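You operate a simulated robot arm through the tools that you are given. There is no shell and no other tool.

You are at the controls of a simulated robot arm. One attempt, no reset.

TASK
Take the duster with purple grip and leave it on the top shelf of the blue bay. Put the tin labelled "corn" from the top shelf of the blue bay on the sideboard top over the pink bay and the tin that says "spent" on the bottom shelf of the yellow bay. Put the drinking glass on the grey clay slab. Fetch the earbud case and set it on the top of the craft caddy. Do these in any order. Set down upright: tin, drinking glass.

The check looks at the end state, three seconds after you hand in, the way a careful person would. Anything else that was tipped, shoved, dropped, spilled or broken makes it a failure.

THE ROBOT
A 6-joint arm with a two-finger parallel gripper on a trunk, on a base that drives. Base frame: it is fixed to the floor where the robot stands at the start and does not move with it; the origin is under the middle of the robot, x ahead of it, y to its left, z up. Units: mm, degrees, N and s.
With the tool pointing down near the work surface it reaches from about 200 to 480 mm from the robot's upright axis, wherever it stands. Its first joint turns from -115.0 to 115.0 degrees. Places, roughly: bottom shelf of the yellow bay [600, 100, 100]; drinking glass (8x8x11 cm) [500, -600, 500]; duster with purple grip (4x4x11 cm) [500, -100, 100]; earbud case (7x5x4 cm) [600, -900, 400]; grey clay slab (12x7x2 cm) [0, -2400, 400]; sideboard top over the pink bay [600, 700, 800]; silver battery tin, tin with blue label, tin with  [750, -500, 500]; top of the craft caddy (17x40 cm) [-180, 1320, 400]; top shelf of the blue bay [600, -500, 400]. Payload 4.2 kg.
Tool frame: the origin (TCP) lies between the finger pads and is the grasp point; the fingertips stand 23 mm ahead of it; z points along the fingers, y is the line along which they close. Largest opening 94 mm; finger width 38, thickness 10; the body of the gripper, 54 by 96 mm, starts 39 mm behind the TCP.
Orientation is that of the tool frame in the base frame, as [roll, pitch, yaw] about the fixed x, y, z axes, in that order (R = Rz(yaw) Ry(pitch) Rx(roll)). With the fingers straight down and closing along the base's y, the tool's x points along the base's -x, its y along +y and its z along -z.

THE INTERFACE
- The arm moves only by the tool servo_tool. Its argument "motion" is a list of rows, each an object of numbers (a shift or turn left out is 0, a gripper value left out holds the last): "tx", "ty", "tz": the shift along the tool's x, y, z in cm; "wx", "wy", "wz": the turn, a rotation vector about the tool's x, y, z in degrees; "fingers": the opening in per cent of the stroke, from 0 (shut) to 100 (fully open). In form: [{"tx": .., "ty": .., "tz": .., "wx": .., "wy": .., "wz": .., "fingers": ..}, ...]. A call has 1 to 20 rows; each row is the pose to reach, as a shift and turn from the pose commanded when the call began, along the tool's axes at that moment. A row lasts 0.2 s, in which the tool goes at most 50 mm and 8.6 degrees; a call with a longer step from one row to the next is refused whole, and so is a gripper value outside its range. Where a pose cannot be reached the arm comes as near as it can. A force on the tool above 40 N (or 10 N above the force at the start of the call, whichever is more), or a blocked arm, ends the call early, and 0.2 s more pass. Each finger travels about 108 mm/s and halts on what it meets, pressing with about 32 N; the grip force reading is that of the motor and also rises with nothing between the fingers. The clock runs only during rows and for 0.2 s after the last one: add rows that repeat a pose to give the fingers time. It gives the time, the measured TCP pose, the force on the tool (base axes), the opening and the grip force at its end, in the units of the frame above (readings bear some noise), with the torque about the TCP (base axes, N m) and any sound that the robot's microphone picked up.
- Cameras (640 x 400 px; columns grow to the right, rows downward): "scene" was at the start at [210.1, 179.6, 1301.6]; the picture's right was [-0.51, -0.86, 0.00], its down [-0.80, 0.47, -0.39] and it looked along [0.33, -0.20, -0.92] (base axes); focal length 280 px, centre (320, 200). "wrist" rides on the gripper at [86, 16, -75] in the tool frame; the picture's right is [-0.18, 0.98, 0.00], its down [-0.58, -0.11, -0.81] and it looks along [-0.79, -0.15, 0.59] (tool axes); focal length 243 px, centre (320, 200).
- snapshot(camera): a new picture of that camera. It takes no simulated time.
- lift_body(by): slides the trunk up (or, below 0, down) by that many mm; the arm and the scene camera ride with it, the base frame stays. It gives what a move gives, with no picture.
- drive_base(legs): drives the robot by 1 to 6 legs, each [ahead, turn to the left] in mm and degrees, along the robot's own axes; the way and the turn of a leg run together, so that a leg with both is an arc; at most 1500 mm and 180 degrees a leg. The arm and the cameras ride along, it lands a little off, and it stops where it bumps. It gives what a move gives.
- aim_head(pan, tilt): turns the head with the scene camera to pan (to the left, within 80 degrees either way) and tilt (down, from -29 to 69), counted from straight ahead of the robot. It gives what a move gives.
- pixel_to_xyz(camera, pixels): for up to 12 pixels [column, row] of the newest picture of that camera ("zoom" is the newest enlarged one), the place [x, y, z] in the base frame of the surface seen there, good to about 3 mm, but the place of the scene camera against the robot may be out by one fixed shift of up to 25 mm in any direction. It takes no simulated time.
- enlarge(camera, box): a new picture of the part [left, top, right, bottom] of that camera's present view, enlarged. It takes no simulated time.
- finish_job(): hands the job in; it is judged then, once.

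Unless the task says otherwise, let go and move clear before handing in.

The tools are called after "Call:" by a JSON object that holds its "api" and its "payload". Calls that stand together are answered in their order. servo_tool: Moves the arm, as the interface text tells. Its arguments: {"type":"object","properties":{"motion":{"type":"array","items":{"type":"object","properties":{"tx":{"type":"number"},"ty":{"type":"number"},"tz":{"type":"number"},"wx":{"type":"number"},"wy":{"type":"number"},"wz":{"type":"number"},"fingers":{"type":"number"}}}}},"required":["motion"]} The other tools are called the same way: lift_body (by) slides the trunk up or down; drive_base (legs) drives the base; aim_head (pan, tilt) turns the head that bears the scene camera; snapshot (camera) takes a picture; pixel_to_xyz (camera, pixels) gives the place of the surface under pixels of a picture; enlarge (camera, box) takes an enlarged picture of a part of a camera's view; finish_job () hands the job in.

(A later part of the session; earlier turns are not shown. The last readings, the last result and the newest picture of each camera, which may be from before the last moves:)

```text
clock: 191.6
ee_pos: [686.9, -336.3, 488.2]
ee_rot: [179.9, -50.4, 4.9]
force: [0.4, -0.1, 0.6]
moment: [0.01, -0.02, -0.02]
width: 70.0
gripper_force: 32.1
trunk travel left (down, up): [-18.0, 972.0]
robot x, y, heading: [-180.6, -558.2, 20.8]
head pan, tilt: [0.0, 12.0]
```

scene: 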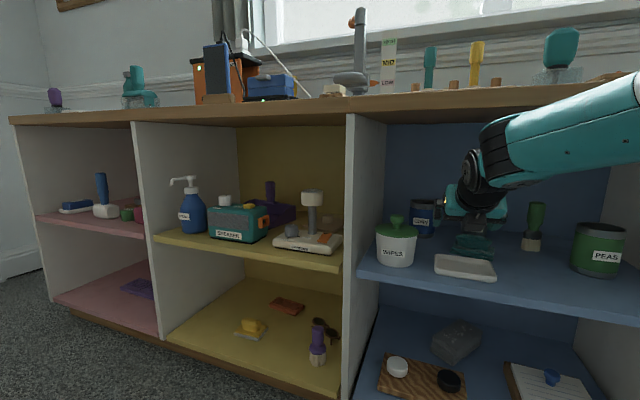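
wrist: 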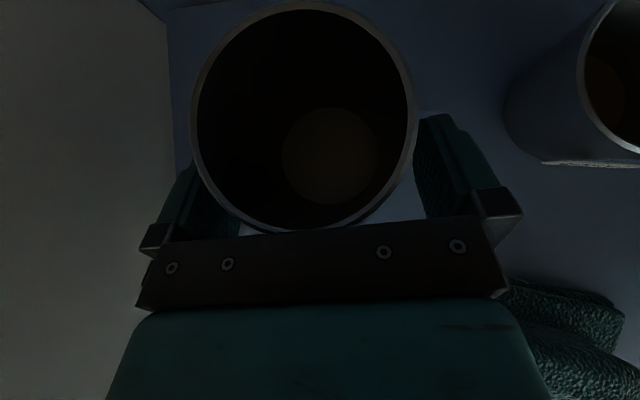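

Gripped (70 mm). Lifting 53 mm and easing back over the clear corridor.

Call:
{"api": "servo_tool", "payload": {"motion": [{"tx": 0.4, "tz": -0.3}, {"tx": 1.5, "tz": -1.2}, {"tx": 2.8, "tz": -2.3}, {"tx": 4.1, "tz": -3.4}, {"tx": 2.7, "tz": -5.1, "ty": 0.8}, {"tx": 1.4, "tz": -6.7, "ty": 1.6}, {"tx": 0, "tz": -8.4, "ty": 2.4}, {"tx": -1.37, "tz": -10.04, "ty": 3.16}, {"tx": -1.37, "tz": -10.04, "ty": 3.16}]}}

Call:
{"api": "snapshot", "payload": {"camera": "wrist"}}

Call:
{"api": "snapshot", "payload": {"camera": "scene"}}

```text
clock: 193.6
ee_pos: [602.7, -377.1, 540.4]
ee_rot: [180.0, -50.4, 5.0]
force: [0.5, 0.1, -0.6]
moment: [-0.02, 0.02, 0.01]
width: 70.0
gripper_force: 31.7
out of reach, approached as far as the arm can: row 4
trunk travel left (down, up): [-18.0, 972.0]
robot x, y, heading: [-176.8, -563.2, 21.1]
head pan, tilt: [0.0, 12.0]
```

```text
taken
```

wrist: 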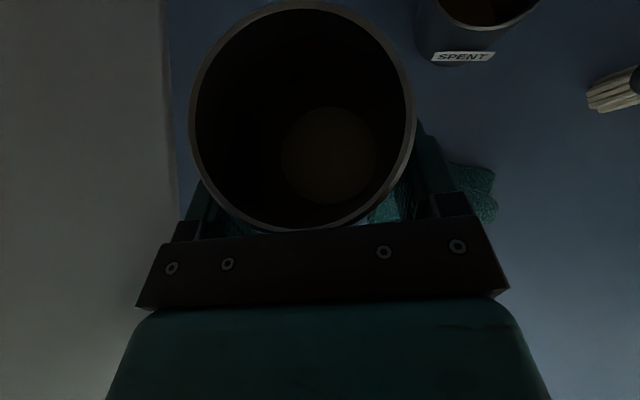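

```text
taken
```

scene: 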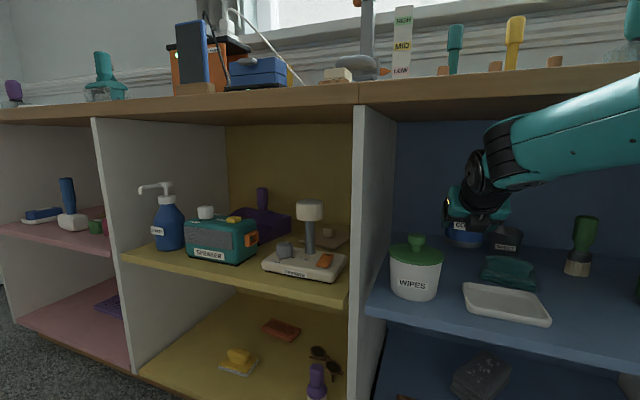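

Corn tin held upright. Reversing out along the same heading.

Call:
{"api": "drive_base", "payload": {"legs": [[-340, 0]]}}

Call:
{"api": "lift_body", "payload": {"by": 370}}

Call:
{"api": "drive_base", "payload": {"legs": [[0, 67]]}}

Call:
{"api": "snapshot", "payload": {"camera": "scene"}}

```text
clock: 195.8
ee_pos: [293.4, -497.4, 541.2]
ee_rot: [179.9, -50.4, 4.8]
force: [-0.3, 0.5, 0.2]
moment: [0.02, 0.01, 0.03]
width: 70.3
gripper_force: 31.8
trunk travel left (down, up): [-18.0, 972.0]
robot x, y, heading: [-492.8, -680.9, 20.7]
head pan, tilt: [0.0, 12.0]
```

```text
clock: 199.4
ee_pos: [293.8, -497.7, 910.2]
ee_rot: [-180.0, -50.4, 4.8]
force: [-0.3, 0.0, -1.4]
moment: [0.0, 0.02, -0.02]
width: 70.1
gripper_force: 31.9
trunk travel left (down, up): [-388.0, 602.0]
robot x, y, heading: [-491.0, -682.6, 20.6]
head pan, tilt: [0.0, 12.0]
```

```text
clock: 202.7
ee_pos: [-357.0, 113.5, 910.4]
ee_rot: [-180.0, -50.4, 72.2]
force: [-0.3, 0.7, -0.9]
moment: [-0.02, 0.01, -0.01]
width: 70.0
gripper_force: 32.3
trunk travel left (down, up): [-388.0, 602.0]
robot x, y, heading: [-490.2, -677.6, 88.1]
head pan, tilt: [0.0, 12.0]
```

```text
taken
```

scene: 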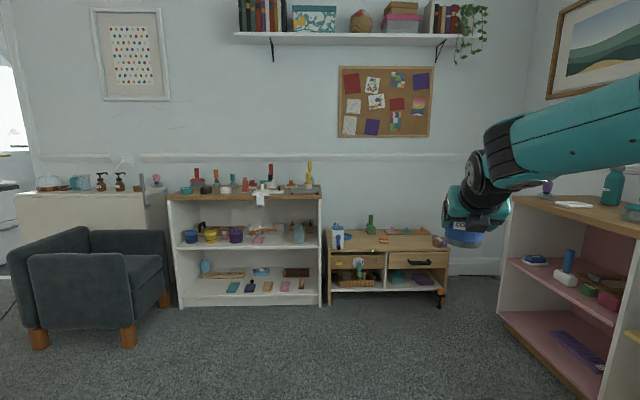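

Clear path north. Driving ~1230 mm, then turning to face the sideboard over the pink bay.

Call:
{"api": "drive_base", "payload": {"legs": [[1230, 0]]}}

Call:
{"api": "drive_base", "payload": {"legs": [[0, -86]]}}

Call:
{"api": "aim_head", "payload": {"pan": 0, "tilt": 20}}

Call:
{"api": "snapshot", "payload": {"camera": "scene"}}

Call:
{"api": "snapshot", "payload": {"camera": "wrist"}}

```text
clock: 209.0
ee_pos: [-367.6, 1366.5, 910.0]
ee_rot: [-180.0, -50.5, 74.4]
force: [-0.1, -0.8, 0.3]
moment: [0.0, 0.02, -0.01]
width: 70.0
gripper_force: 31.9
trunk travel left (down, up): [-388.0, 602.0]
robot x, y, heading: [-471.2, 566.9, 90.0]
head pan, tilt: [0.0, 12.0]
```

```text
clock: 213.0
ee_pos: [333.3, 544.6, 910.5]
ee_rot: [179.9, -50.4, -10.1]
force: [-0.4, 0.5, 0.4]
moment: [0.02, 0.0, 0.0]
width: 69.9
gripper_force: 32.6
trunk travel left (down, up): [-388.0, 602.0]
robot x, y, heading: [-470.8, 572.2, 5.8]
head pan, tilt: [0.0, 12.0]
```

```text
clock: 213.7
ee_pos: [333.4, 544.7, 910.8]
ee_rot: [180.0, -50.3, -10.1]
force: [0.4, -0.5, 0.2]
moment: [0.02, 0.02, 0.03]
width: 70.1
gripper_force: 31.9
trunk travel left (down, up): [-388.0, 602.0]
robot x, y, heading: [-470.6, 569.7, 5.8]
head pan, tilt: [0.0, 20.0]
```

```text
taken
```

scene: 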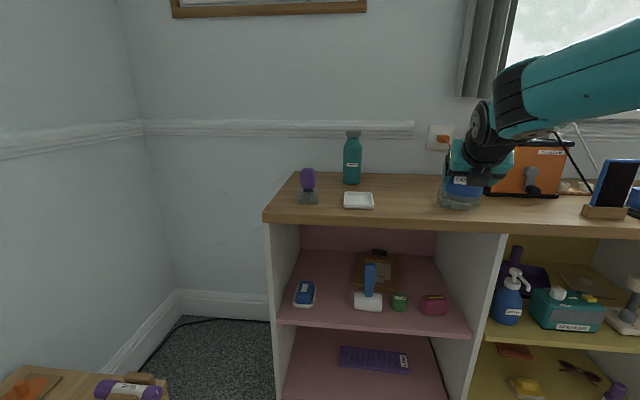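

```text
taken
```

wrist: 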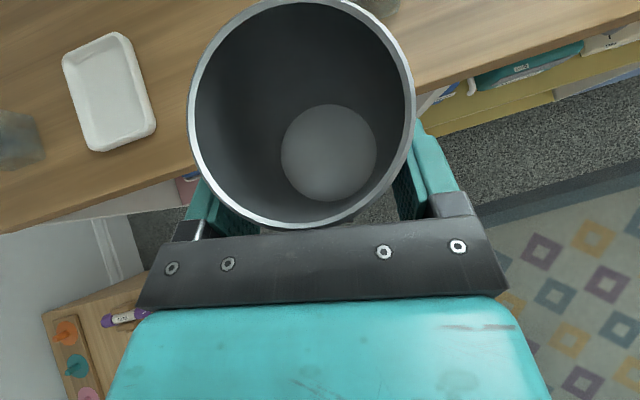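

Tin empty and upright. Measuring the tray, top height and the free spot.

Call:
{"api": "pixel_to_xyz", "payload": {"camera": "wrist", "pixels": [[155, 128], [120, 35], [62, 60], [92, 150], [170, 60], [385, 8], [400, 12], [450, 60], [15, 140], [180, 20], [170, 170]]}}

Call:
{"api": "pixel_to_xyz", "payload": {"camera": "scene", "pixels": [[459, 205], [440, 195], [480, 200], [360, 200], [352, 182], [400, 200], [420, 190], [309, 195], [500, 190], [400, 215]]}}

Call:
{"api": "enlarge", "payload": {"camera": "scene", "box": [260, 110, 560, 250]}}

```text
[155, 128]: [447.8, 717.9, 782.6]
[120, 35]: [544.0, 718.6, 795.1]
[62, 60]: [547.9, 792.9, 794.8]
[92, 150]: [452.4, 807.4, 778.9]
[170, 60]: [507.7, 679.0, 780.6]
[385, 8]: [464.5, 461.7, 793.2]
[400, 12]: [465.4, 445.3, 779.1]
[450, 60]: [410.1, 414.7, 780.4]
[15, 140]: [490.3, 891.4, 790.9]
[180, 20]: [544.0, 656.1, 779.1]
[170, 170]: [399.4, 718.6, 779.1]
```

```text
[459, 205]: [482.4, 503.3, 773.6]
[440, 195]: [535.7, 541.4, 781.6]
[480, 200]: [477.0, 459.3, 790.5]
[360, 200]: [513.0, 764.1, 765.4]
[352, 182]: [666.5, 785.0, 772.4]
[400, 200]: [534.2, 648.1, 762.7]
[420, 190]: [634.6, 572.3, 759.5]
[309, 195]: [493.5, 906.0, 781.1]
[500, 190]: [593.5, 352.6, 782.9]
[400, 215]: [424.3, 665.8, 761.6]
```

```text
2.13 times, centred on (410, 180) of scene
```

zoom: 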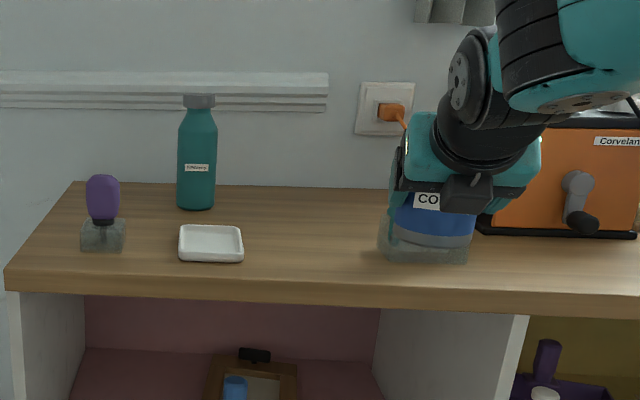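

Top is z≈780; gap between the duster (y<545) and tray (y>718). I'll place at about (570,630). First shifting the tool 65 mm left.

Call:
{"api": "servo_tool", "payload": {"motion": [{"ty": -2.1, "tx": -0.2, "tz": -0.3}, {"ty": -4.2, "tx": -0.5, "tz": -0.6}, {"ty": -6.4, "tx": -0.7, "tz": -0.9}, {"ty": -6.4, "tx": -0.7, "tz": -0.9}]}}

Call:
{"api": "drive_base", "payload": {"legs": [[200, 0]]}}

Call:
{"api": "snapshot", "payload": {"camera": "scene"}}

Call:
{"api": "snapshot", "payload": {"camera": "wrist"}}

```text
clock: 214.7
ee_pos: [332.3, 610.2, 912.6]
ee_rot: [180.0, -50.5, -10.2]
force: [-0.4, -0.4, -0.3]
moment: [-0.03, 0.0, 0.0]
width: 69.9
gripper_force: 31.8
trunk travel left (down, up): [-388.0, 602.0]
robot x, y, heading: [-473.2, 571.0, 5.8]
head pan, tilt: [0.0, 20.0]
```

```text
clock: 216.3
ee_pos: [531.0, 627.0, 911.5]
ee_rot: [-180.0, -50.4, -10.3]
force: [0.3, 0.4, -0.1]
moment: [-0.03, 0.04, 0.01]
width: 69.8
gripper_force: 32.5
trunk travel left (down, up): [-388.0, 602.0]
robot x, y, heading: [-270.7, 591.2, 5.6]
head pan, tilt: [0.0, 20.0]
```

```text
taken
```

scene: 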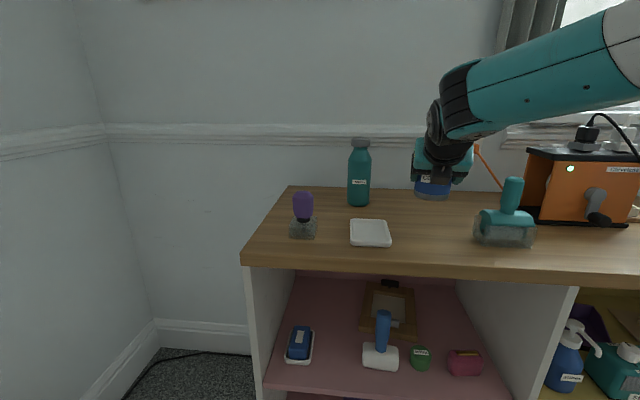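

```text
taken
```

wrist: 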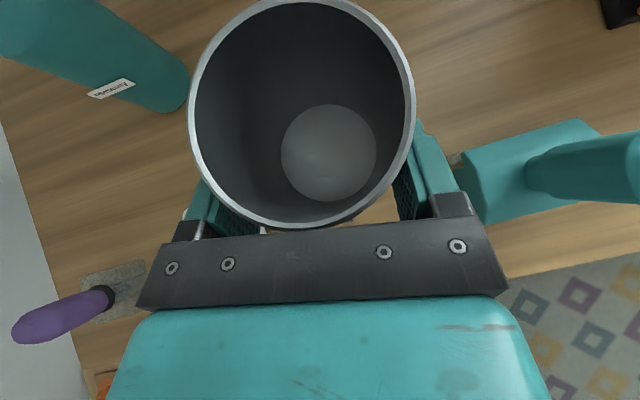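

Checking the duster's near edge before lowering.

Call:
{"api": "pixel_to_xyz", "payload": {"camera": "wrist", "pixels": [[468, 165], [480, 200], [456, 160], [500, 145], [185, 85], [440, 100], [270, 232], [560, 175]]}}

```text
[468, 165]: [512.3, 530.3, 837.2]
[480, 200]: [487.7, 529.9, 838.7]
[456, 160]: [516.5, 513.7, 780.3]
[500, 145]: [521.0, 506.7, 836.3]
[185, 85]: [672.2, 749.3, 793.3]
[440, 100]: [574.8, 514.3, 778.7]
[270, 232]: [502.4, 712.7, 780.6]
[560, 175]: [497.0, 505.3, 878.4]
```

Duster edge at y≈530, clear. Moving forward 30 mm and lowering to just above the top.

Call:
{"api": "servo_tool", "payload": {"motion": [{"tx": 1.0, "ty": -0.3, "tz": 1.2}, {"tx": 1.88, "ty": -0.54, "tz": 2.27}, {"tx": 0, "ty": -0.54, "tz": 3.8}, {"tx": -1.5, "ty": -0.54, "tz": 5.1}, {"tx": -2.6, "ty": -0.54, "tz": 6.0}, {"tx": -3.2, "ty": -0.54, "tz": 6.5}, {"tx": -3.4, "ty": -0.54, "tz": 6.6}]}}

Call:
{"api": "enlarge", "payload": {"camera": "scene", "box": [280, 130, 560, 290]}}

```text
clock: 217.9
ee_pos: [562.4, 626.3, 842.0]
ee_rot: [-179.9, -50.4, -10.3]
force: [-0.5, 0.1, -0.4]
moment: [0.04, 0.06, 0.02]
width: 69.7
gripper_force: 31.7
trunk travel left (down, up): [-388.0, 602.0]
robot x, y, heading: [-272.7, 587.0, 5.8]
head pan, tilt: [0.0, 20.0]
```

```text
2.29 times, centred on (420, 210) of scene
```

zoom: 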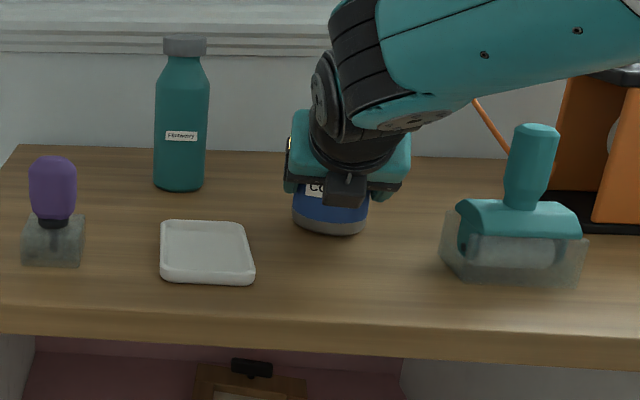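

Lowering the last few mm in small steps until contact.

Call:
{"api": "servo_tool", "payload": {"motion": [{"tx": -0.15, "tz": 0.13}, {"tx": -0.23, "tz": 0.19}, {"tx": -0.31, "tz": 0.26}, {"tx": -0.39, "tz": 0.32}, {"tx": -0.46, "tz": 0.38}]}}

```text
clock: 219.1
ee_pos: [562.5, 626.7, 838.1]
ee_rot: [-180.0, -50.2, -10.3]
force: [-0.2, -0.6, -0.3]
moment: [-0.05, 0.02, -0.01]
width: 69.8
gripper_force: 31.9
trunk travel left (down, up): [-388.0, 602.0]
robot x, y, heading: [-269.6, 589.5, 5.8]
head pan, tilt: [0.0, 20.0]
```

Call:
{"api": "servo_tool", "payload": {"motion": [{"tx": -0.08, "tz": 0.06}, {"tx": -0.16, "tz": 0.13}, {"tx": -0.16, "tz": 0.13}]}}

```text
clock: 219.9
ee_pos: [561.6, 627.0, 838.4]
ee_rot: [-180.0, -50.4, -10.5]
force: [-1.4, -0.6, 8.5]
moment: [-0.13, 0.11, 0.02]
width: 69.9
gripper_force: 31.5
trunk travel left (down, up): [-388.0, 602.0]
robot x, y, heading: [-271.2, 589.6, 5.8]
head pan, tilt: [0.0, 20.0]
```

Contact (8.5 N). Releasing gently and retreating.

Call:
{"api": "servo_tool", "payload": {"motion": [{"tx": 0.06, "tz": -0.05}, {"fingers": 78}, {"fingers": 85}, {"fingers": 96}, {"fingers": 100}, {"fingers": 100}]}}

Call:
{"api": "snapshot", "payload": {"camera": "wrist"}}

```text
clock: 221.3
ee_pos: [561.2, 626.3, 835.0]
ee_rot: [-180.0, -50.4, -10.3]
force: [0.3, -0.6, 0.5]
moment: [0.03, 0.0, -0.01]
width: 94.1
gripper_force: 0.0
trunk travel left (down, up): [-388.0, 602.0]
robot x, y, heading: [-268.9, 590.7, 5.5]
head pan, tilt: [0.0, 20.0]
```

```text
taken
```

wrist: 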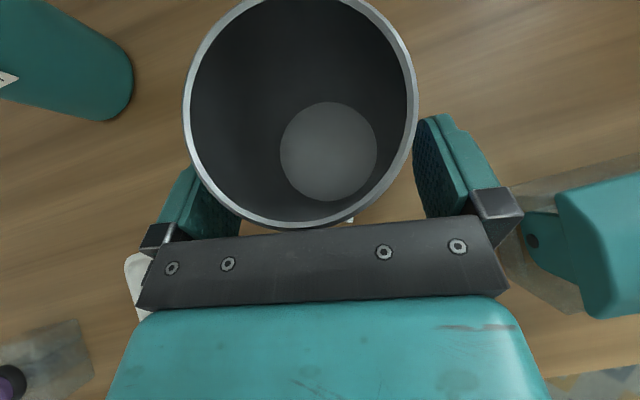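

Call:
{"api": "servo_tool", "payload": {"motion": [{"tz": -2}, {"tz": -4.5}, {"tz": -7}, {"tz": -10}, {"tz": -12}]}}

Call:
{"api": "snapshot", "payload": {"camera": "wrist"}}

Call:
{"api": "enlarge", "payload": {"camera": "scene", "box": [280, 130, 560, 290]}}

```text
clock: 222.5
ee_pos: [472.7, 641.2, 913.2]
ee_rot: [180.0, -50.4, -10.3]
force: [0.1, 1.1, -0.5]
moment: [0.03, -0.03, 0.04]
width: 94.0
gripper_force: 0.1
trunk travel left (down, up): [-388.0, 602.0]
robot x, y, heading: [-271.9, 591.5, 5.8]
head pan, tilt: [0.0, 20.0]
```

```text
taken
```

wrist: 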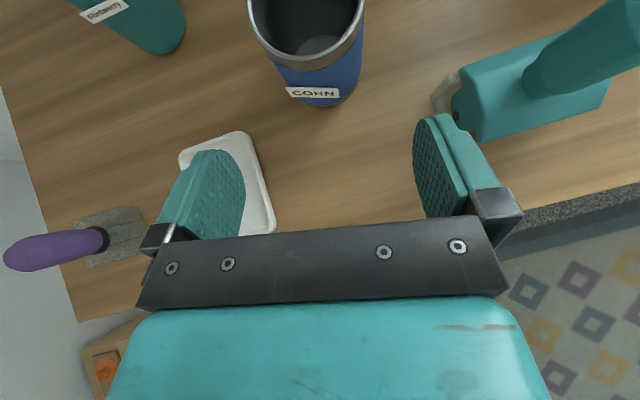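

```text
2.29 times, centred on (420, 210) of scene
```

zoom: 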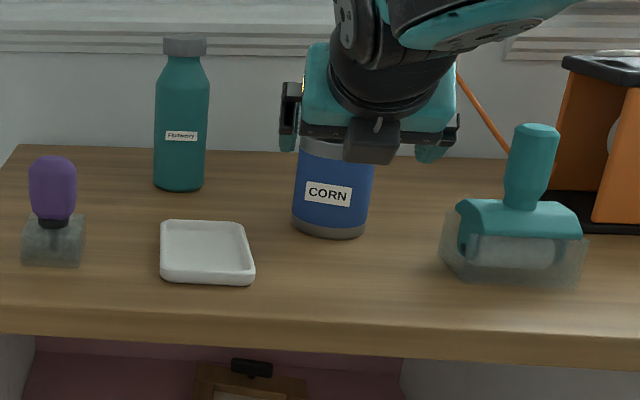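

Corn tin stands upright on the sideboard over the pink bay. Now back to the blue bay for the "spent" tin.

Call:
{"api": "drive_base", "payload": {"legs": [[-210, 0], [0, 84]]}}

Call:
{"api": "drive_base", "payload": {"legs": [[-1250, 0]]}}

Call:
{"api": "drive_base", "payload": {"legs": [[0, -70]]}}

Call:
{"api": "lift_body", "payload": {"by": -370}}

Call:
{"api": "snapshot", "payload": {"camera": "scene"}}

```text
clock: 227.7
ee_pos: [-439.4, 1314.1, 913.0]
ee_rot: [180.0, -50.3, 72.8]
force: [0.5, 0.0, -0.5]
moment: [0.04, 0.02, -0.02]
width: 93.9
gripper_force: 0.0
trunk travel left (down, up): [-388.0, 602.0]
robot x, y, heading: [-476.4, 566.9, 88.7]
head pan, tilt: [0.0, 20.0]
```

```text
clock: 233.9
ee_pos: [-462.6, 84.9, 912.9]
ee_rot: [180.0, -50.5, 72.2]
force: [0.5, -0.3, -0.1]
moment: [-0.01, -0.01, 0.04]
width: 93.9
gripper_force: 0.0
trunk travel left (down, up): [-388.0, 602.0]
robot x, y, heading: [-509.0, -658.8, 87.9]
head pan, tilt: [0.0, 20.0]
```

```text
clock: 237.4
ee_pos: [211.8, -461.1, 912.6]
ee_rot: [-179.9, -50.4, 1.0]
force: [0.5, -0.3, -0.1]
moment: [0.02, -0.01, -0.05]
width: 94.2
gripper_force: 0.0
trunk travel left (down, up): [-388.0, 602.0]
robot x, y, heading: [-509.7, -660.9, 16.8]
head pan, tilt: [0.0, 20.0]
```

```text
clock: 241.0
ee_pos: [210.3, -460.9, 542.5]
ee_rot: [-180.0, -50.5, 0.9]
force: [-0.4, -0.6, -0.5]
moment: [-0.02, 0.0, 0.02]
width: 93.9
gripper_force: 0.1
trunk travel left (down, up): [-18.0, 972.0]
robot x, y, heading: [-506.7, -662.2, 17.0]
head pan, tilt: [0.0, 20.0]
```

```text
taken
```

scene: 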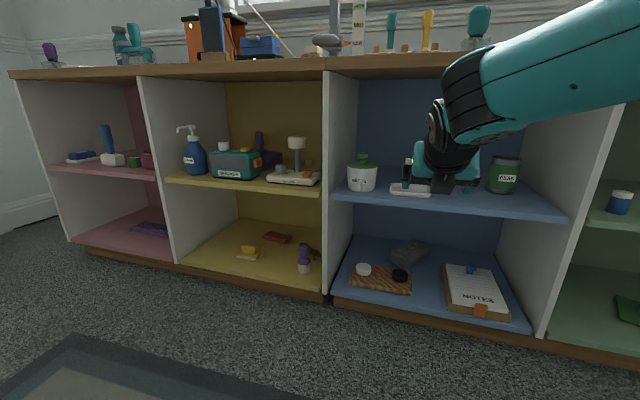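

Turning 6° right so the approach lines up with the "spent" tin, then driving in 300 mm at z≈542 (above the soap and tray).

Call:
{"api": "drive_base", "payload": {"legs": [[0, -6]]}}

Call:
{"api": "drive_base", "payload": {"legs": [[180, 0], [120, 0]]}}

Call:
{"api": "snapshot", "payload": {"camera": "wrist"}}

Call:
{"api": "snapshot", "payload": {"camera": "scene"}}

```text
clock: 241.9
ee_pos: [227.5, -540.4, 542.6]
ee_rot: [-179.9, -50.3, -5.1]
force: [0.9, -0.4, -0.1]
moment: [0.02, 0.01, -0.01]
width: 94.1
gripper_force: 0.0
trunk travel left (down, up): [-18.0, 972.0]
robot x, y, heading: [-507.0, -659.1, 10.8]
head pan, tilt: [0.0, 20.0]
```

```text
clock: 244.2
ee_pos: [517.5, -479.0, 542.5]
ee_rot: [-180.0, -50.4, -4.9]
force: [0.4, 0.2, 0.6]
moment: [0.04, 0.0, -0.01]
width: 94.0
gripper_force: 0.1
trunk travel left (down, up): [-18.0, 972.0]
robot x, y, heading: [-216.4, -598.1, 11.1]
head pan, tilt: [0.0, 20.0]
```

```text
taken
```

wrist: 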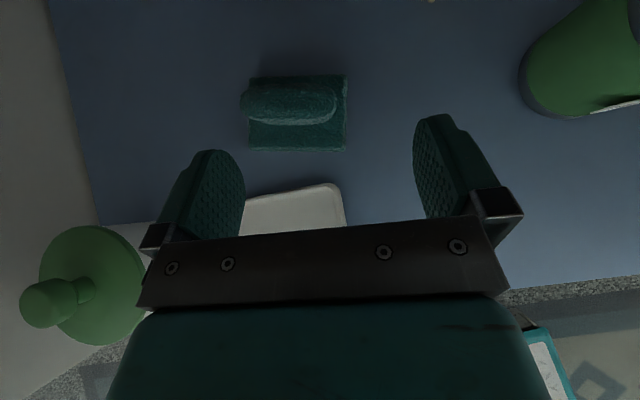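

```text
taken
```

scene: 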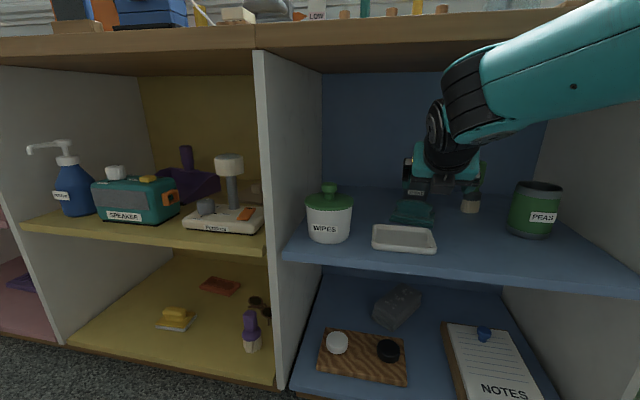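

Call:
{"api": "drive_base", "payload": {"legs": [[70, 0]]}}

Call:
{"api": "snapshot", "payload": {"camera": "wrist"}}

Call:
{"api": "enlarge", "payload": {"camera": "wrist", "box": [200, 0, 500, 150]}}

```text
clock: 245.2
ee_pos: [585.6, -467.7, 543.3]
ee_rot: [-180.0, -50.5, -4.9]
force: [0.3, 0.0, -0.8]
moment: [0.01, 0.01, 0.0]
width: 93.9
gripper_force: 0.1
trunk travel left (down, up): [-18.0, 972.0]
robot x, y, heading: [-151.3, -593.0, 11.2]
head pan, tilt: [0.0, 20.0]
```

```text
taken
```

wrist: 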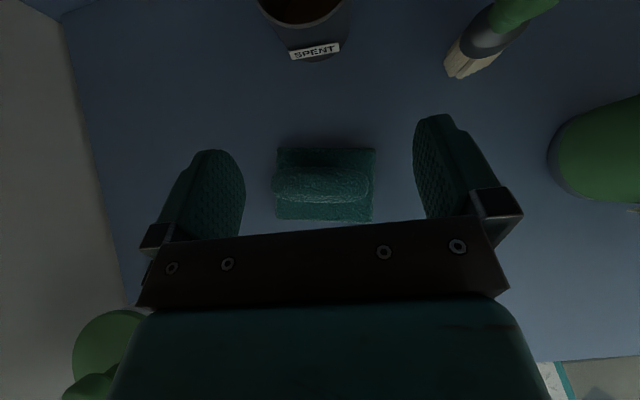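

```text
2.13 times, centred on (350, 75) of wrist
```

zoom: 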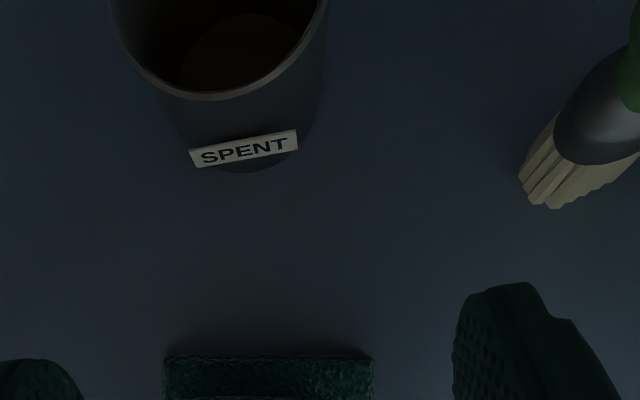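

Call:
{"api": "pixel_to_xyz", "payload": {"camera": "zoom", "pixels": [[118, 30], [150, 78], [215, 96], [280, 70], [318, 25], [250, 170], [305, 130], [530, 185], [560, 205], [580, 100], [170, 370], [370, 360]]}}

```text
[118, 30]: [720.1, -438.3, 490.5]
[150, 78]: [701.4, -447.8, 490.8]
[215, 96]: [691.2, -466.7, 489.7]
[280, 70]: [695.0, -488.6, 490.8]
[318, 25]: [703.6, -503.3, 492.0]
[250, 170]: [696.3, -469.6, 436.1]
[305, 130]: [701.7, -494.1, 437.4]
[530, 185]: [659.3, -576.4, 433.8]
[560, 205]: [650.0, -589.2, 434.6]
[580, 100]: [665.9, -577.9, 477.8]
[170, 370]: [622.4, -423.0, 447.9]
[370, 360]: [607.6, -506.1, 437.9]
```

Spent tin centre ≈(725,−474.5), radius ≈35. Moving in: first forward over the soap, then down along the tool axis to z≈467.

Call:
{"api": "servo_tool", "payload": {"motion": [{"tx": 1.7, "ty": -0.2, "tz": 3.1}, {"tx": 3.45, "ty": -0.4, "tz": 6.2}, {"tx": 3.4, "ty": -0.51, "tz": 8.8}, {"tx": 3.3, "ty": -0.51, "tz": 11.5}, {"tx": 3.1, "ty": -0.51, "tz": 13.8}, {"tx": 3.0, "ty": -0.51, "tz": 15.6}, {"tx": 3.0, "ty": -0.51, "tz": 15.6}]}}

Call:
{"api": "snapshot", "payload": {"camera": "wrist"}}

```text
clock: 246.8
ee_pos: [725.8, -475.4, 469.0]
ee_rot: [179.9, -50.4, -4.9]
force: [-1.0, -0.4, 1.7]
moment: [-0.02, 0.01, -0.01]
width: 94.2
gripper_force: 0.0
trunk travel left (down, up): [-18.0, 972.0]
robot x, y, heading: [-148.2, -586.9, 10.9]
head pan, tilt: [0.0, 20.0]
```

```text
taken
```

wrist: 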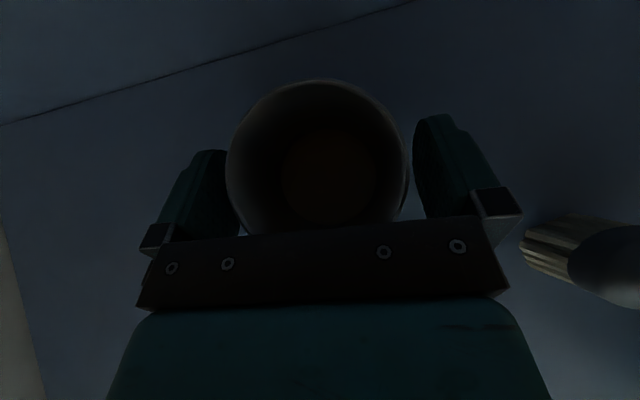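

Tin is between the pads, ~4 mm left of centre. Adjusting and closing.

Call:
{"api": "servo_tool", "payload": {"motion": [{"ty": -0.4}, {"ty": -0.4, "fingers": 85}, {"ty": -0.4, "fingers": 70}, {"ty": -0.4, "fingers": 50}, {"ty": -0.4, "fingers": 50}, {"ty": -0.4, "fingers": 50}]}}

Call:
{"api": "snapshot", "payload": {"camera": "wrist"}}

```text
clock: 248.2
ee_pos: [724.7, -470.7, 469.1]
ee_rot: [-180.0, -50.5, -4.9]
force: [2.0, 0.9, 0.7]
moment: [0.08, -0.05, -0.02]
width: 71.1
gripper_force: 32.0
trunk travel left (down, up): [-18.0, 972.0]
robot x, y, heading: [-153.1, -593.1, 10.9]
head pan, tilt: [0.0, 20.0]
```

```text
taken
```

wrist: 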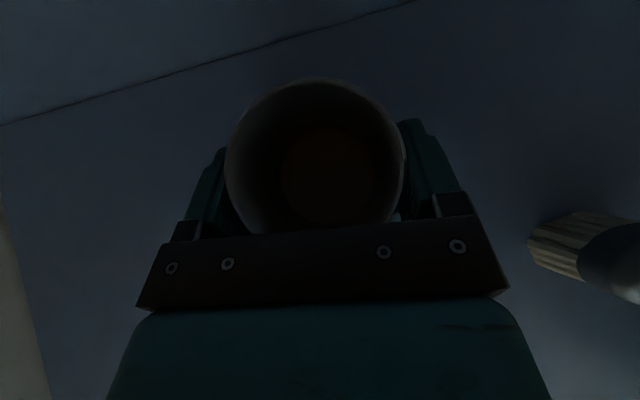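

Gripped (71 mm). Lifting 62 mm, then backing out over the soap.

Call:
{"api": "servo_tool", "payload": {"motion": [{"tx": 0.4, "tz": -0.3}, {"tx": 1.6, "tz": -1.3}, {"tx": 3.2, "tz": -2.6}, {"tx": 4.8, "tz": -3.95}, {"tx": 3.2, "tz": -6.2}, {"tx": 1.6, "tz": -8.5}, {"tx": -0.1, "tz": -10.8}, {"tx": -1.7, "tz": -13.1}, {"tx": -3.3, "tz": -15.4}, {"tx": -3.3, "tz": -15.4}]}}

Call:
{"api": "snapshot", "payload": {"camera": "wrist"}}

Call:
{"api": "snapshot", "payload": {"camera": "scene"}}

```text
clock: 250.4
ee_pos: [583.0, -458.9, 540.7]
ee_rot: [-180.0, -50.4, -4.9]
force: [-0.2, 0.1, -1.2]
moment: [0.03, 0.03, 0.0]
width: 70.8
gripper_force: 32.1
trunk travel left (down, up): [-18.0, 972.0]
robot x, y, heading: [-150.7, -589.9, 11.0]
head pan, tilt: [0.0, 20.0]
```

```text
taken
```

wrist: 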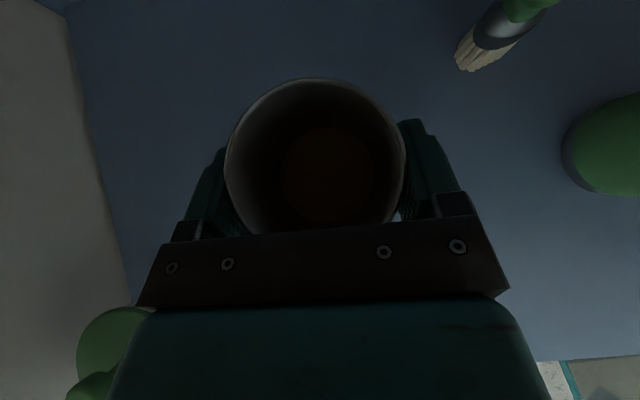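

```text
taken
```

scene: 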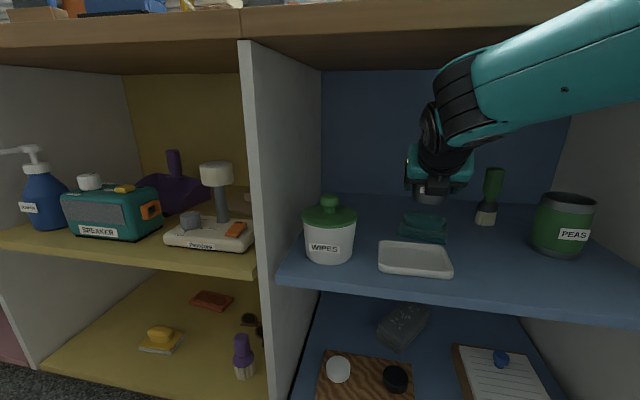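

Spent tin held upright. Backing out 350 mm, then turning left toward the yellow bay.

Call:
{"api": "drive_base", "payload": {"legs": [[-350, 0], [0, 24]]}}

Call:
{"api": "aim_head", "payload": {"pan": 0, "tilt": 25}}

Call:
{"api": "snapshot", "payload": {"camera": "scene"}}

```text
clock: 254.0
ee_pos: [114.9, -227.7, 541.3]
ee_rot: [-180.0, -50.4, 20.1]
force: [-0.4, -0.3, -1.3]
moment: [0.01, 0.02, 0.0]
width: 70.7
gripper_force: 32.3
trunk travel left (down, up): [-18.0, 972.0]
robot x, y, heading: [-497.2, -652.3, 36.3]
head pan, tilt: [0.0, 20.0]
```

```text
clock: 254.6
ee_pos: [113.6, -229.0, 539.2]
ee_rot: [180.0, -50.4, 20.1]
force: [-0.3, 0.4, -0.3]
moment: [-0.01, -0.02, 0.0]
width: 70.5
gripper_force: 32.4
trunk travel left (down, up): [-18.0, 972.0]
robot x, y, heading: [-490.7, -656.8, 36.0]
head pan, tilt: [0.0, 25.0]
```

```text
taken
```

scene: 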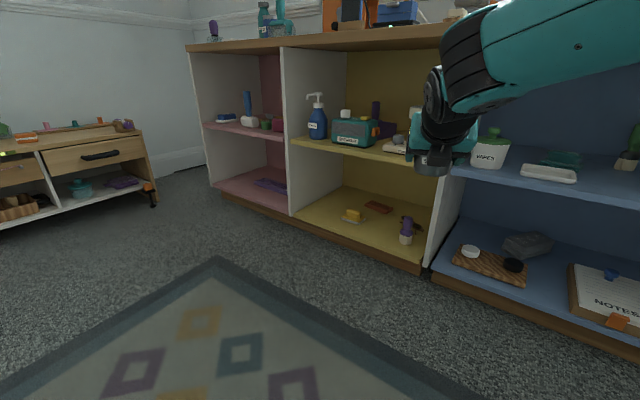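

Lowering the tin in open space to z≈190 while extending 60 mm.

Call:
{"api": "servo_tool", "payload": {"motion": [{"tx": 1.9, "tz": 2.3}, {"tx": 3.8, "tz": 4.6}, {"tx": 0.7, "tz": 7.1}, {"tx": -2.3, "tz": 9.6}, {"tx": -5.3, "tz": 12.1}, {"tx": -8.3, "tz": 14.6}, {"tx": -11.3, "tz": 17.1}, {"tx": -14.3, "tz": 19.5}, {"tx": -17.3, "tz": 22}, {"tx": -20.3, "tz": 24.5}, {"tx": -23.1, "tz": 26.9}, {"tx": -23.1, "tz": 26.9}]}}

Call:
{"api": "snapshot", "payload": {"camera": "scene"}}

Call:
{"api": "snapshot", "payload": {"camera": "wrist"}}

```text
clock: 257.2
ee_pos: [175.1, -205.4, 188.6]
ee_rot: [179.9, -50.4, 20.1]
force: [-0.1, 0.3, -0.1]
moment: [0.01, 0.0, 0.0]
width: 70.7
gripper_force: 32.2
trunk travel left (down, up): [-18.0, 972.0]
robot x, y, heading: [-494.4, -658.7, 36.6]
head pan, tilt: [0.0, 25.0]
```

```text
taken
```

scene: 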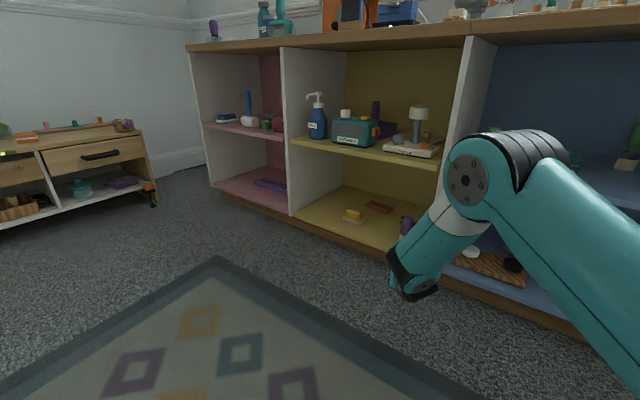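

```text
taken
```

wrist: 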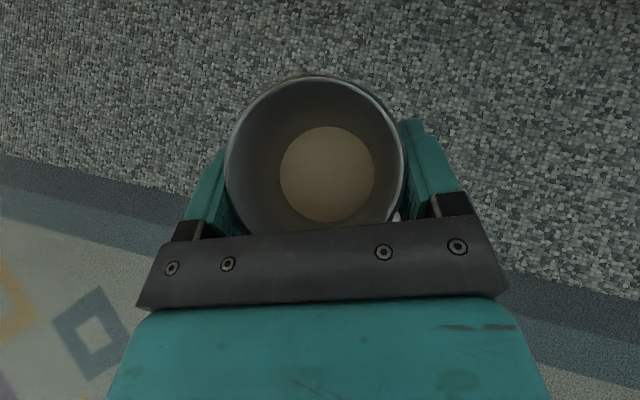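

Driving 180 mm toward the yellow bay's bottom shelf, then checking the duster and other items.

Call:
{"api": "drive_base", "payload": {"legs": [[170, 0]]}}

Call:
{"api": "snapshot", "payload": {"camera": "wrist"}}

Call:
{"api": "snapshot", "payload": {"camera": "scene"}}

```text
clock: 258.7
ee_pos: [315.8, -104.4, 188.4]
ee_rot: [180.0, -50.4, 20.1]
force: [0.4, 0.5, -0.5]
moment: [-0.03, 0.04, 0.02]
width: 70.5
gripper_force: 32.0
trunk travel left (down, up): [-18.0, 972.0]
robot x, y, heading: [-356.3, -555.3, 36.1]
head pan, tilt: [0.0, 25.0]
```

```text
taken
```

wrist: 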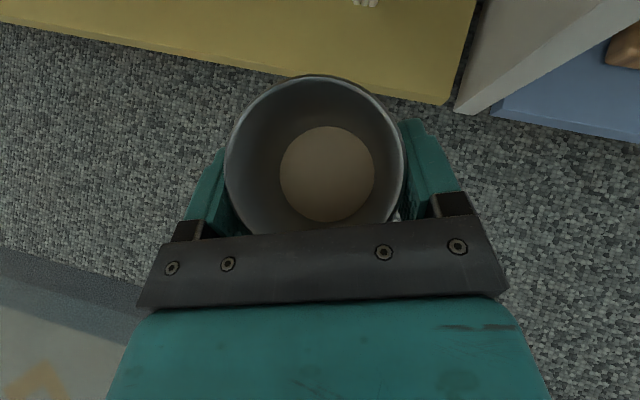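

```text
taken
```

scene: 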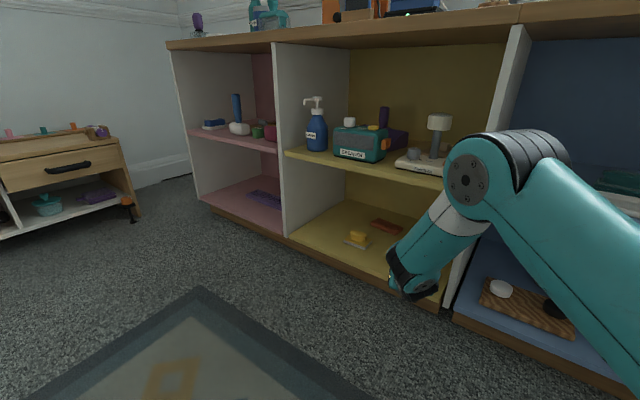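

Call:
{"api": "pixel_to_xyz", "payload": {"camera": "wrist", "pixels": [[358, 2], [372, 3], [250, 20], [420, 60], [200, 55], [100, 20], [460, 105], [340, 40]]}}

Call:
{"api": "pixel_to_xyz", "payload": {"camera": "scene", "pixels": [[357, 240], [345, 243], [386, 225], [330, 230], [400, 240], [355, 230], [468, 180], [430, 200]]}}

```text
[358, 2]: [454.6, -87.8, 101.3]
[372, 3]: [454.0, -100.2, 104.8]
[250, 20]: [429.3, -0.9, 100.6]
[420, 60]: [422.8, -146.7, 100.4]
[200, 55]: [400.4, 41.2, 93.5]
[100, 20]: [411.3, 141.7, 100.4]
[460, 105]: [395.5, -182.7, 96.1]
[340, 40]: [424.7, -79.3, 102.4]
```

```text
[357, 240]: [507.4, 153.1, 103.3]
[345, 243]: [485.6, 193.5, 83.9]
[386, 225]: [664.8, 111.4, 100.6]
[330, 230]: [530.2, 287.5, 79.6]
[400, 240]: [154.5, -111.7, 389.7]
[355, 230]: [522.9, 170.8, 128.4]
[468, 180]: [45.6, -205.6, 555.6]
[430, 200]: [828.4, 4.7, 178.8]
```

Bottom shelf z≈100.5; duster base front at (454,−94). I'll shift the tool 30 mm left, then drive in to put the tin near (480,40).

Call:
{"api": "servo_tool", "payload": {"motion": [{"ty": -1.5, "tx": -0.8, "tz": 0.6}, {"ty": -3, "tx": -1.5, "tz": 1.3}, {"ty": -3, "tx": -1.5, "tz": 1.3}]}}

Call:
{"api": "drive_base", "payload": {"legs": [[170, 0]]}}

Call:
{"api": "snapshot", "payload": {"camera": "wrist"}}

Call:
{"api": "snapshot", "payload": {"camera": "scene"}}

```text
clock: 259.5
ee_pos: [306.1, -75.6, 169.3]
ee_rot: [-179.9, -50.4, 20.0]
force: [0.4, -0.1, -0.5]
moment: [-0.01, 0.01, 0.02]
width: 71.1
gripper_force: 31.9
trunk travel left (down, up): [-18.0, 972.0]
robot x, y, heading: [-354.4, -553.3, 35.9]
head pan, tilt: [0.0, 25.0]
```

```text
clock: 261.0
ee_pos: [445.0, 27.4, 168.3]
ee_rot: [179.9, -50.4, 20.2]
force: [0.1, 0.3, -1.6]
moment: [-0.05, 0.04, 0.01]
width: 70.7
gripper_force: 31.5
trunk travel left (down, up): [-18.0, 972.0]
robot x, y, heading: [-215.1, -454.8, 36.2]
head pan, tilt: [0.0, 25.0]
```

```text
taken
```

wrist: 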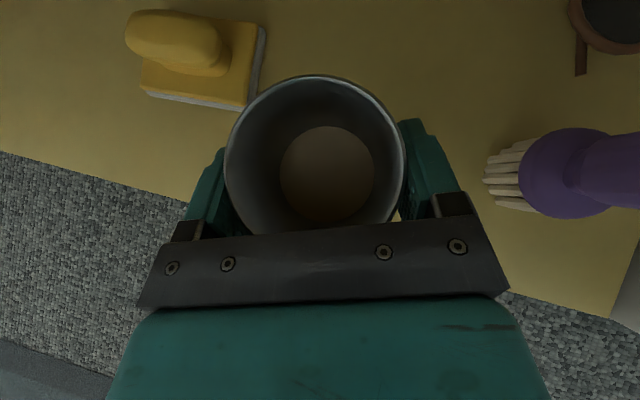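

```text
taken
```

scene: 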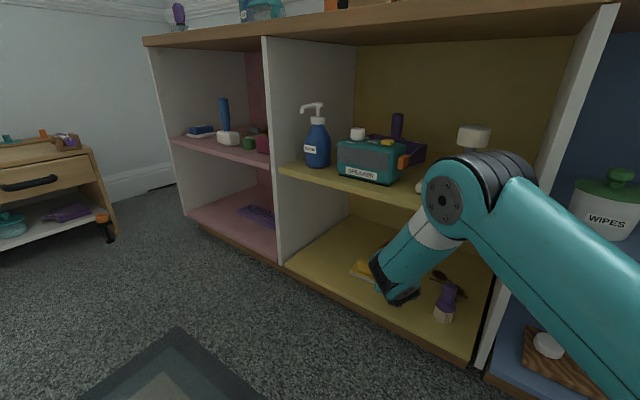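

Call:
{"api": "pixel_to_xyz", "payload": {"camera": "wrist", "pixels": [[245, 104], [262, 32], [150, 92], [190, 45], [490, 180], [520, 145], [520, 205], [580, 50], [400, 100], [560, 170], [590, 165]]}}

```text
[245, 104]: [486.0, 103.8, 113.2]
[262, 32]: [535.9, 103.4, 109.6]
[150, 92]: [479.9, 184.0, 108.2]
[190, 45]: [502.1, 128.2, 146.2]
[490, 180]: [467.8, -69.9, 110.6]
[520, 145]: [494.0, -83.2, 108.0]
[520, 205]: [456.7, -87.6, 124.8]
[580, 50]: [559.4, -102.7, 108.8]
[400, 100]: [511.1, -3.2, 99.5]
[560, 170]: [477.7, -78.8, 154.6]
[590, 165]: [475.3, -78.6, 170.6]
```

Gap between the yellow item (y≥103) and duster (y≤−70); target tin position (475,20). Moving and lowering.

Call:
{"api": "servo_tool", "payload": {"motion": [{"tx": 0.8, "ty": 0.9, "tz": 1.0}, {"tx": 1.6, "ty": 1.73, "tz": 1.97}, {"tx": 0.5, "ty": 1.73, "tz": 2.9}, {"tx": -0.37, "ty": 1.73, "tz": 3.63}, {"tx": -0.37, "ty": 1.73, "tz": 3.63}]}}

Call:
{"api": "servo_tool", "payload": {"motion": [{"tx": -0.08, "tz": 0.06}, {"tx": -0.15, "tz": 0.13}, {"tx": -0.23, "tz": 0.19}]}}

```text
clock: 262.2
ee_pos: [473.8, 20.8, 142.8]
ee_rot: [-180.0, -50.4, 20.2]
force: [-0.7, -0.2, -1.2]
moment: [-0.01, 0.04, 0.02]
width: 70.5
gripper_force: 32.1
trunk travel left (down, up): [-18.0, 972.0]
robot x, y, heading: [-218.0, -452.7, 36.3]
head pan, tilt: [0.0, 25.0]
```

```text
clock: 263.0
ee_pos: [474.0, 19.6, 138.3]
ee_rot: [-180.0, -50.3, 20.2]
force: [0.1, 1.0, -0.4]
moment: [0.0, 0.02, -0.04]
width: 70.7
gripper_force: 32.3
trunk travel left (down, up): [-18.0, 972.0]
robot x, y, heading: [-214.5, -450.4, 36.2]
head pan, tilt: [0.0, 25.0]
```

Call:
{"api": "servo_tool", "payload": {"motion": [{"tx": -0.08, "tz": 0.06}, {"tx": -0.15, "tz": 0.13}, {"tx": -0.15, "tz": 0.13}]}}

```text
clock: 263.8
ee_pos: [474.9, 21.4, 139.1]
ee_rot: [-179.9, -50.5, 20.2]
force: [-2.9, -0.5, 11.0]
moment: [-0.34, 0.16, -0.12]
width: 70.5
gripper_force: 32.0
trunk travel left (down, up): [-18.0, 972.0]
robot x, y, heading: [-215.5, -455.8, 36.1]
head pan, tilt: [0.0, 25.0]
```

Contact (11 N). Easing up slightly and releasing.

Call:
{"api": "servo_tool", "payload": {"motion": [{"tx": 0.1, "tz": -0.08}, {"tx": 0.1, "tz": -0.08, "fingers": 78}, {"tx": 0.1, "tz": -0.08, "fingers": 84}, {"tx": 0.1, "tz": -0.08, "fingers": 92}, {"tx": 0.1, "tz": -0.08, "fingers": 92}]}}

Call:
{"api": "snapshot", "payload": {"camera": "wrist"}}

```text
clock: 265.0
ee_pos: [474.7, 20.7, 139.5]
ee_rot: [-180.0, -50.4, 20.2]
force: [0.0, 0.6, 0.4]
moment: [0.01, 0.0, 0.01]
width: 86.5
gripper_force: 0.1
trunk travel left (down, up): [-18.0, 972.0]
robot x, y, heading: [-217.3, -449.3, 36.4]
head pan, tilt: [0.0, 25.0]
```

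```text
taken
```

wrist: 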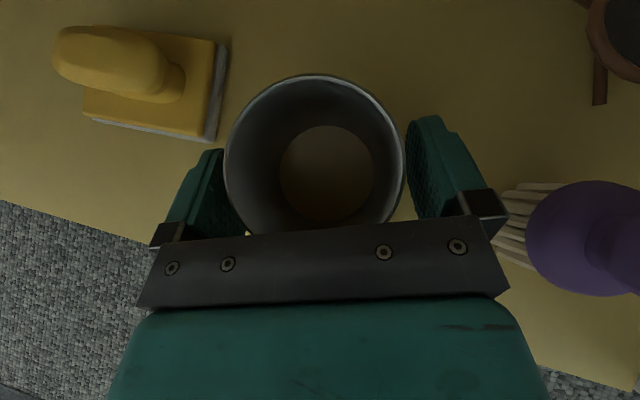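

Call:
{"api": "servo_tool", "payload": {"motion": [{"tz": -2}, {"tz": -4.5}, {"tz": -7}, {"tz": -10}, {"tz": -12}]}}

Call:
{"api": "snapshot", "payload": {"camera": "wrist"}}

Call:
{"api": "snapshot", "payload": {"camera": "scene"}}

```text
clock: 266.2
ee_pos: [388.6, -11.4, 213.1]
ee_rot: [-180.0, -50.3, 20.2]
force: [-1.3, 0.1, 0.7]
moment: [0.03, -0.02, 0.0]
width: 86.3
gripper_force: 0.0
trunk travel left (down, up): [-18.0, 972.0]
robot x, y, heading: [-211.8, -449.5, 36.4]
head pan, tilt: [0.0, 25.0]
```

```text
taken
```

wrist: 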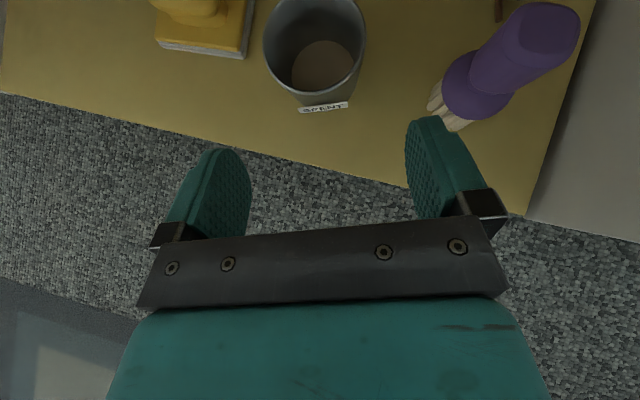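

```text
taken
```

scene: 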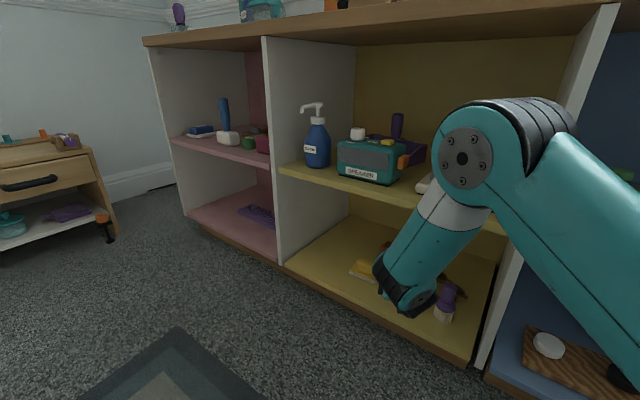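

Spent tin stands upright on the yellow bottom shelf. Next the purple-grip duster at (510,60); measuring it.

Call:
{"api": "enlarge", "payload": {"camera": "wrist", "box": [400, 0, 640, 160]}}

Call:
{"api": "pixel_to_xyz", "payload": {"camera": "wrist", "pixels": [[548, 25], [540, 55], [515, 50], [490, 70], [505, 90], [455, 85], [475, 110], [440, 100], [465, 125], [577, 40], [590, 100], [525, 10]]}}

```text
2.50 times, centred on (520, 80) of wrist
```

zoom: 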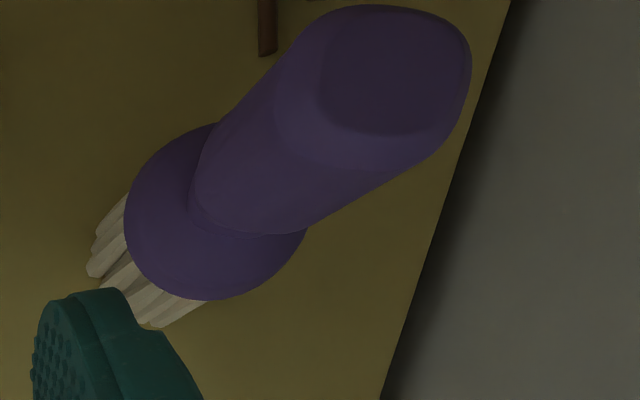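

```text
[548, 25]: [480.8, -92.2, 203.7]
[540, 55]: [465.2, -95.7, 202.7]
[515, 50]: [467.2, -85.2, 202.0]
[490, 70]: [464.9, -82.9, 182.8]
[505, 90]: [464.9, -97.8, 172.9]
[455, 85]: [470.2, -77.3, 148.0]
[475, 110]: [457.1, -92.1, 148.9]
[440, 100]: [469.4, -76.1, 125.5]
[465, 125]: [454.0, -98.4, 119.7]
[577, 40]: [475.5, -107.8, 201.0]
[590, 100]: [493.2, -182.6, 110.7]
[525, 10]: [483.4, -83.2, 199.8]
```

Handle centre ≈(475,−95.5), radius 13, z 150–205. Rotating the tool to yaw ≈3° and lining up at (380,−92), fingers at 58%.

Call:
{"api": "servo_tool", "payload": {"motion": [{"tx": -0.5, "ty": 1.8, "tz": -0.7, "wx": -3.3, "wz": 2.7, "fingers": 75}, {"tx": -1.1, "ty": 3.6, "tz": -1.45, "wx": -6.6, "wz": 5.4, "fingers": 58}, {"tx": -1.6, "ty": 5.5, "tz": -2.2, "wx": -9.8, "wz": 8.1, "fingers": 58}, {"tx": -2.14, "ty": 7.27, "tz": -2.9, "wx": -13.1, "wz": 10.85, "fingers": 58}, {"tx": -2.14, "ty": 7.27, "tz": -2.9, "wx": -13.1, "wz": 10.85, "fingers": 58}]}}

Call:
{"api": "snapshot", "payload": {"camera": "wrist"}}

Call:
{"api": "snapshot", "payload": {"camera": "scene"}}

```text
clock: 267.4
ee_pos: [378.1, -93.1, 217.8]
ee_rot: [180.0, -50.4, 3.1]
force: [0.2, -0.3, -1.2]
moment: [0.0, -0.01, 0.04]
width: 54.4
gripper_force: 0.0
trunk travel left (down, up): [-18.0, 972.0]
robot x, y, heading: [-215.1, -453.8, 36.2]
head pan, tilt: [0.0, 25.0]
```

```text
taken
```

wrist: 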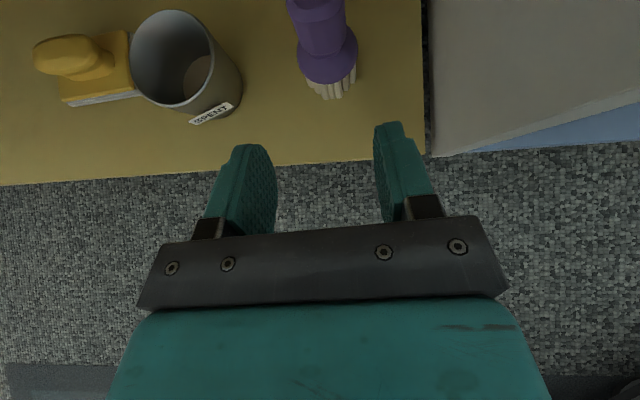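

```text
taken
```

scene: 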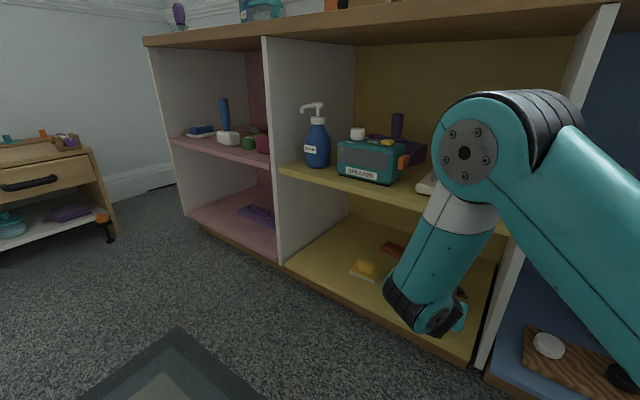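

Advancing to the handle: 97 mm forward, 35 mm down.

Call:
{"api": "servo_tool", "payload": {"motion": [{"tx": 0.9, "ty": 0.4, "tz": 2.4}, {"tx": 1.7, "ty": 0.76, "tz": 4.8}, {"tx": 2.4, "ty": 0.76, "tz": 7}, {"tx": 3.0, "ty": 0.76, "tz": 8.5}, {"tx": 3.47, "ty": 0.76, "tz": 9.68}, {"tx": 3.47, "ty": 0.76, "tz": 9.68}]}}

Call:
{"api": "snapshot", "payload": {"camera": "wrist"}}

```text
clock: 268.8
ee_pos: [475.7, -94.1, 181.2]
ee_rot: [179.9, -50.4, 3.2]
force: [-0.1, 0.4, 0.4]
moment: [0.01, 0.02, 0.02]
width: 54.8
gripper_force: 0.0
trunk travel left (down, up): [-18.0, 972.0]
robot x, y, heading: [-215.2, -452.0, 36.3]
head pan, tilt: [0.0, 25.0]
```

```text
taken
```

wrist: 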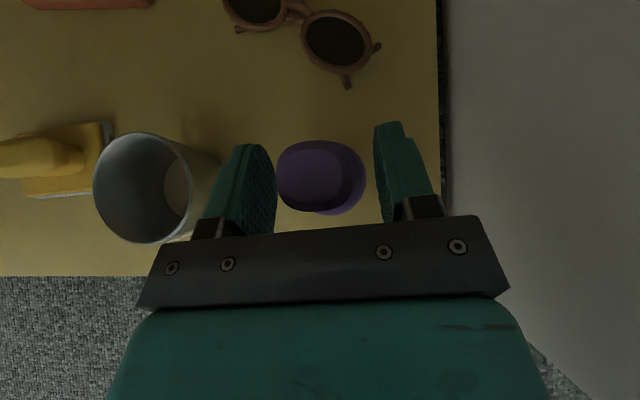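

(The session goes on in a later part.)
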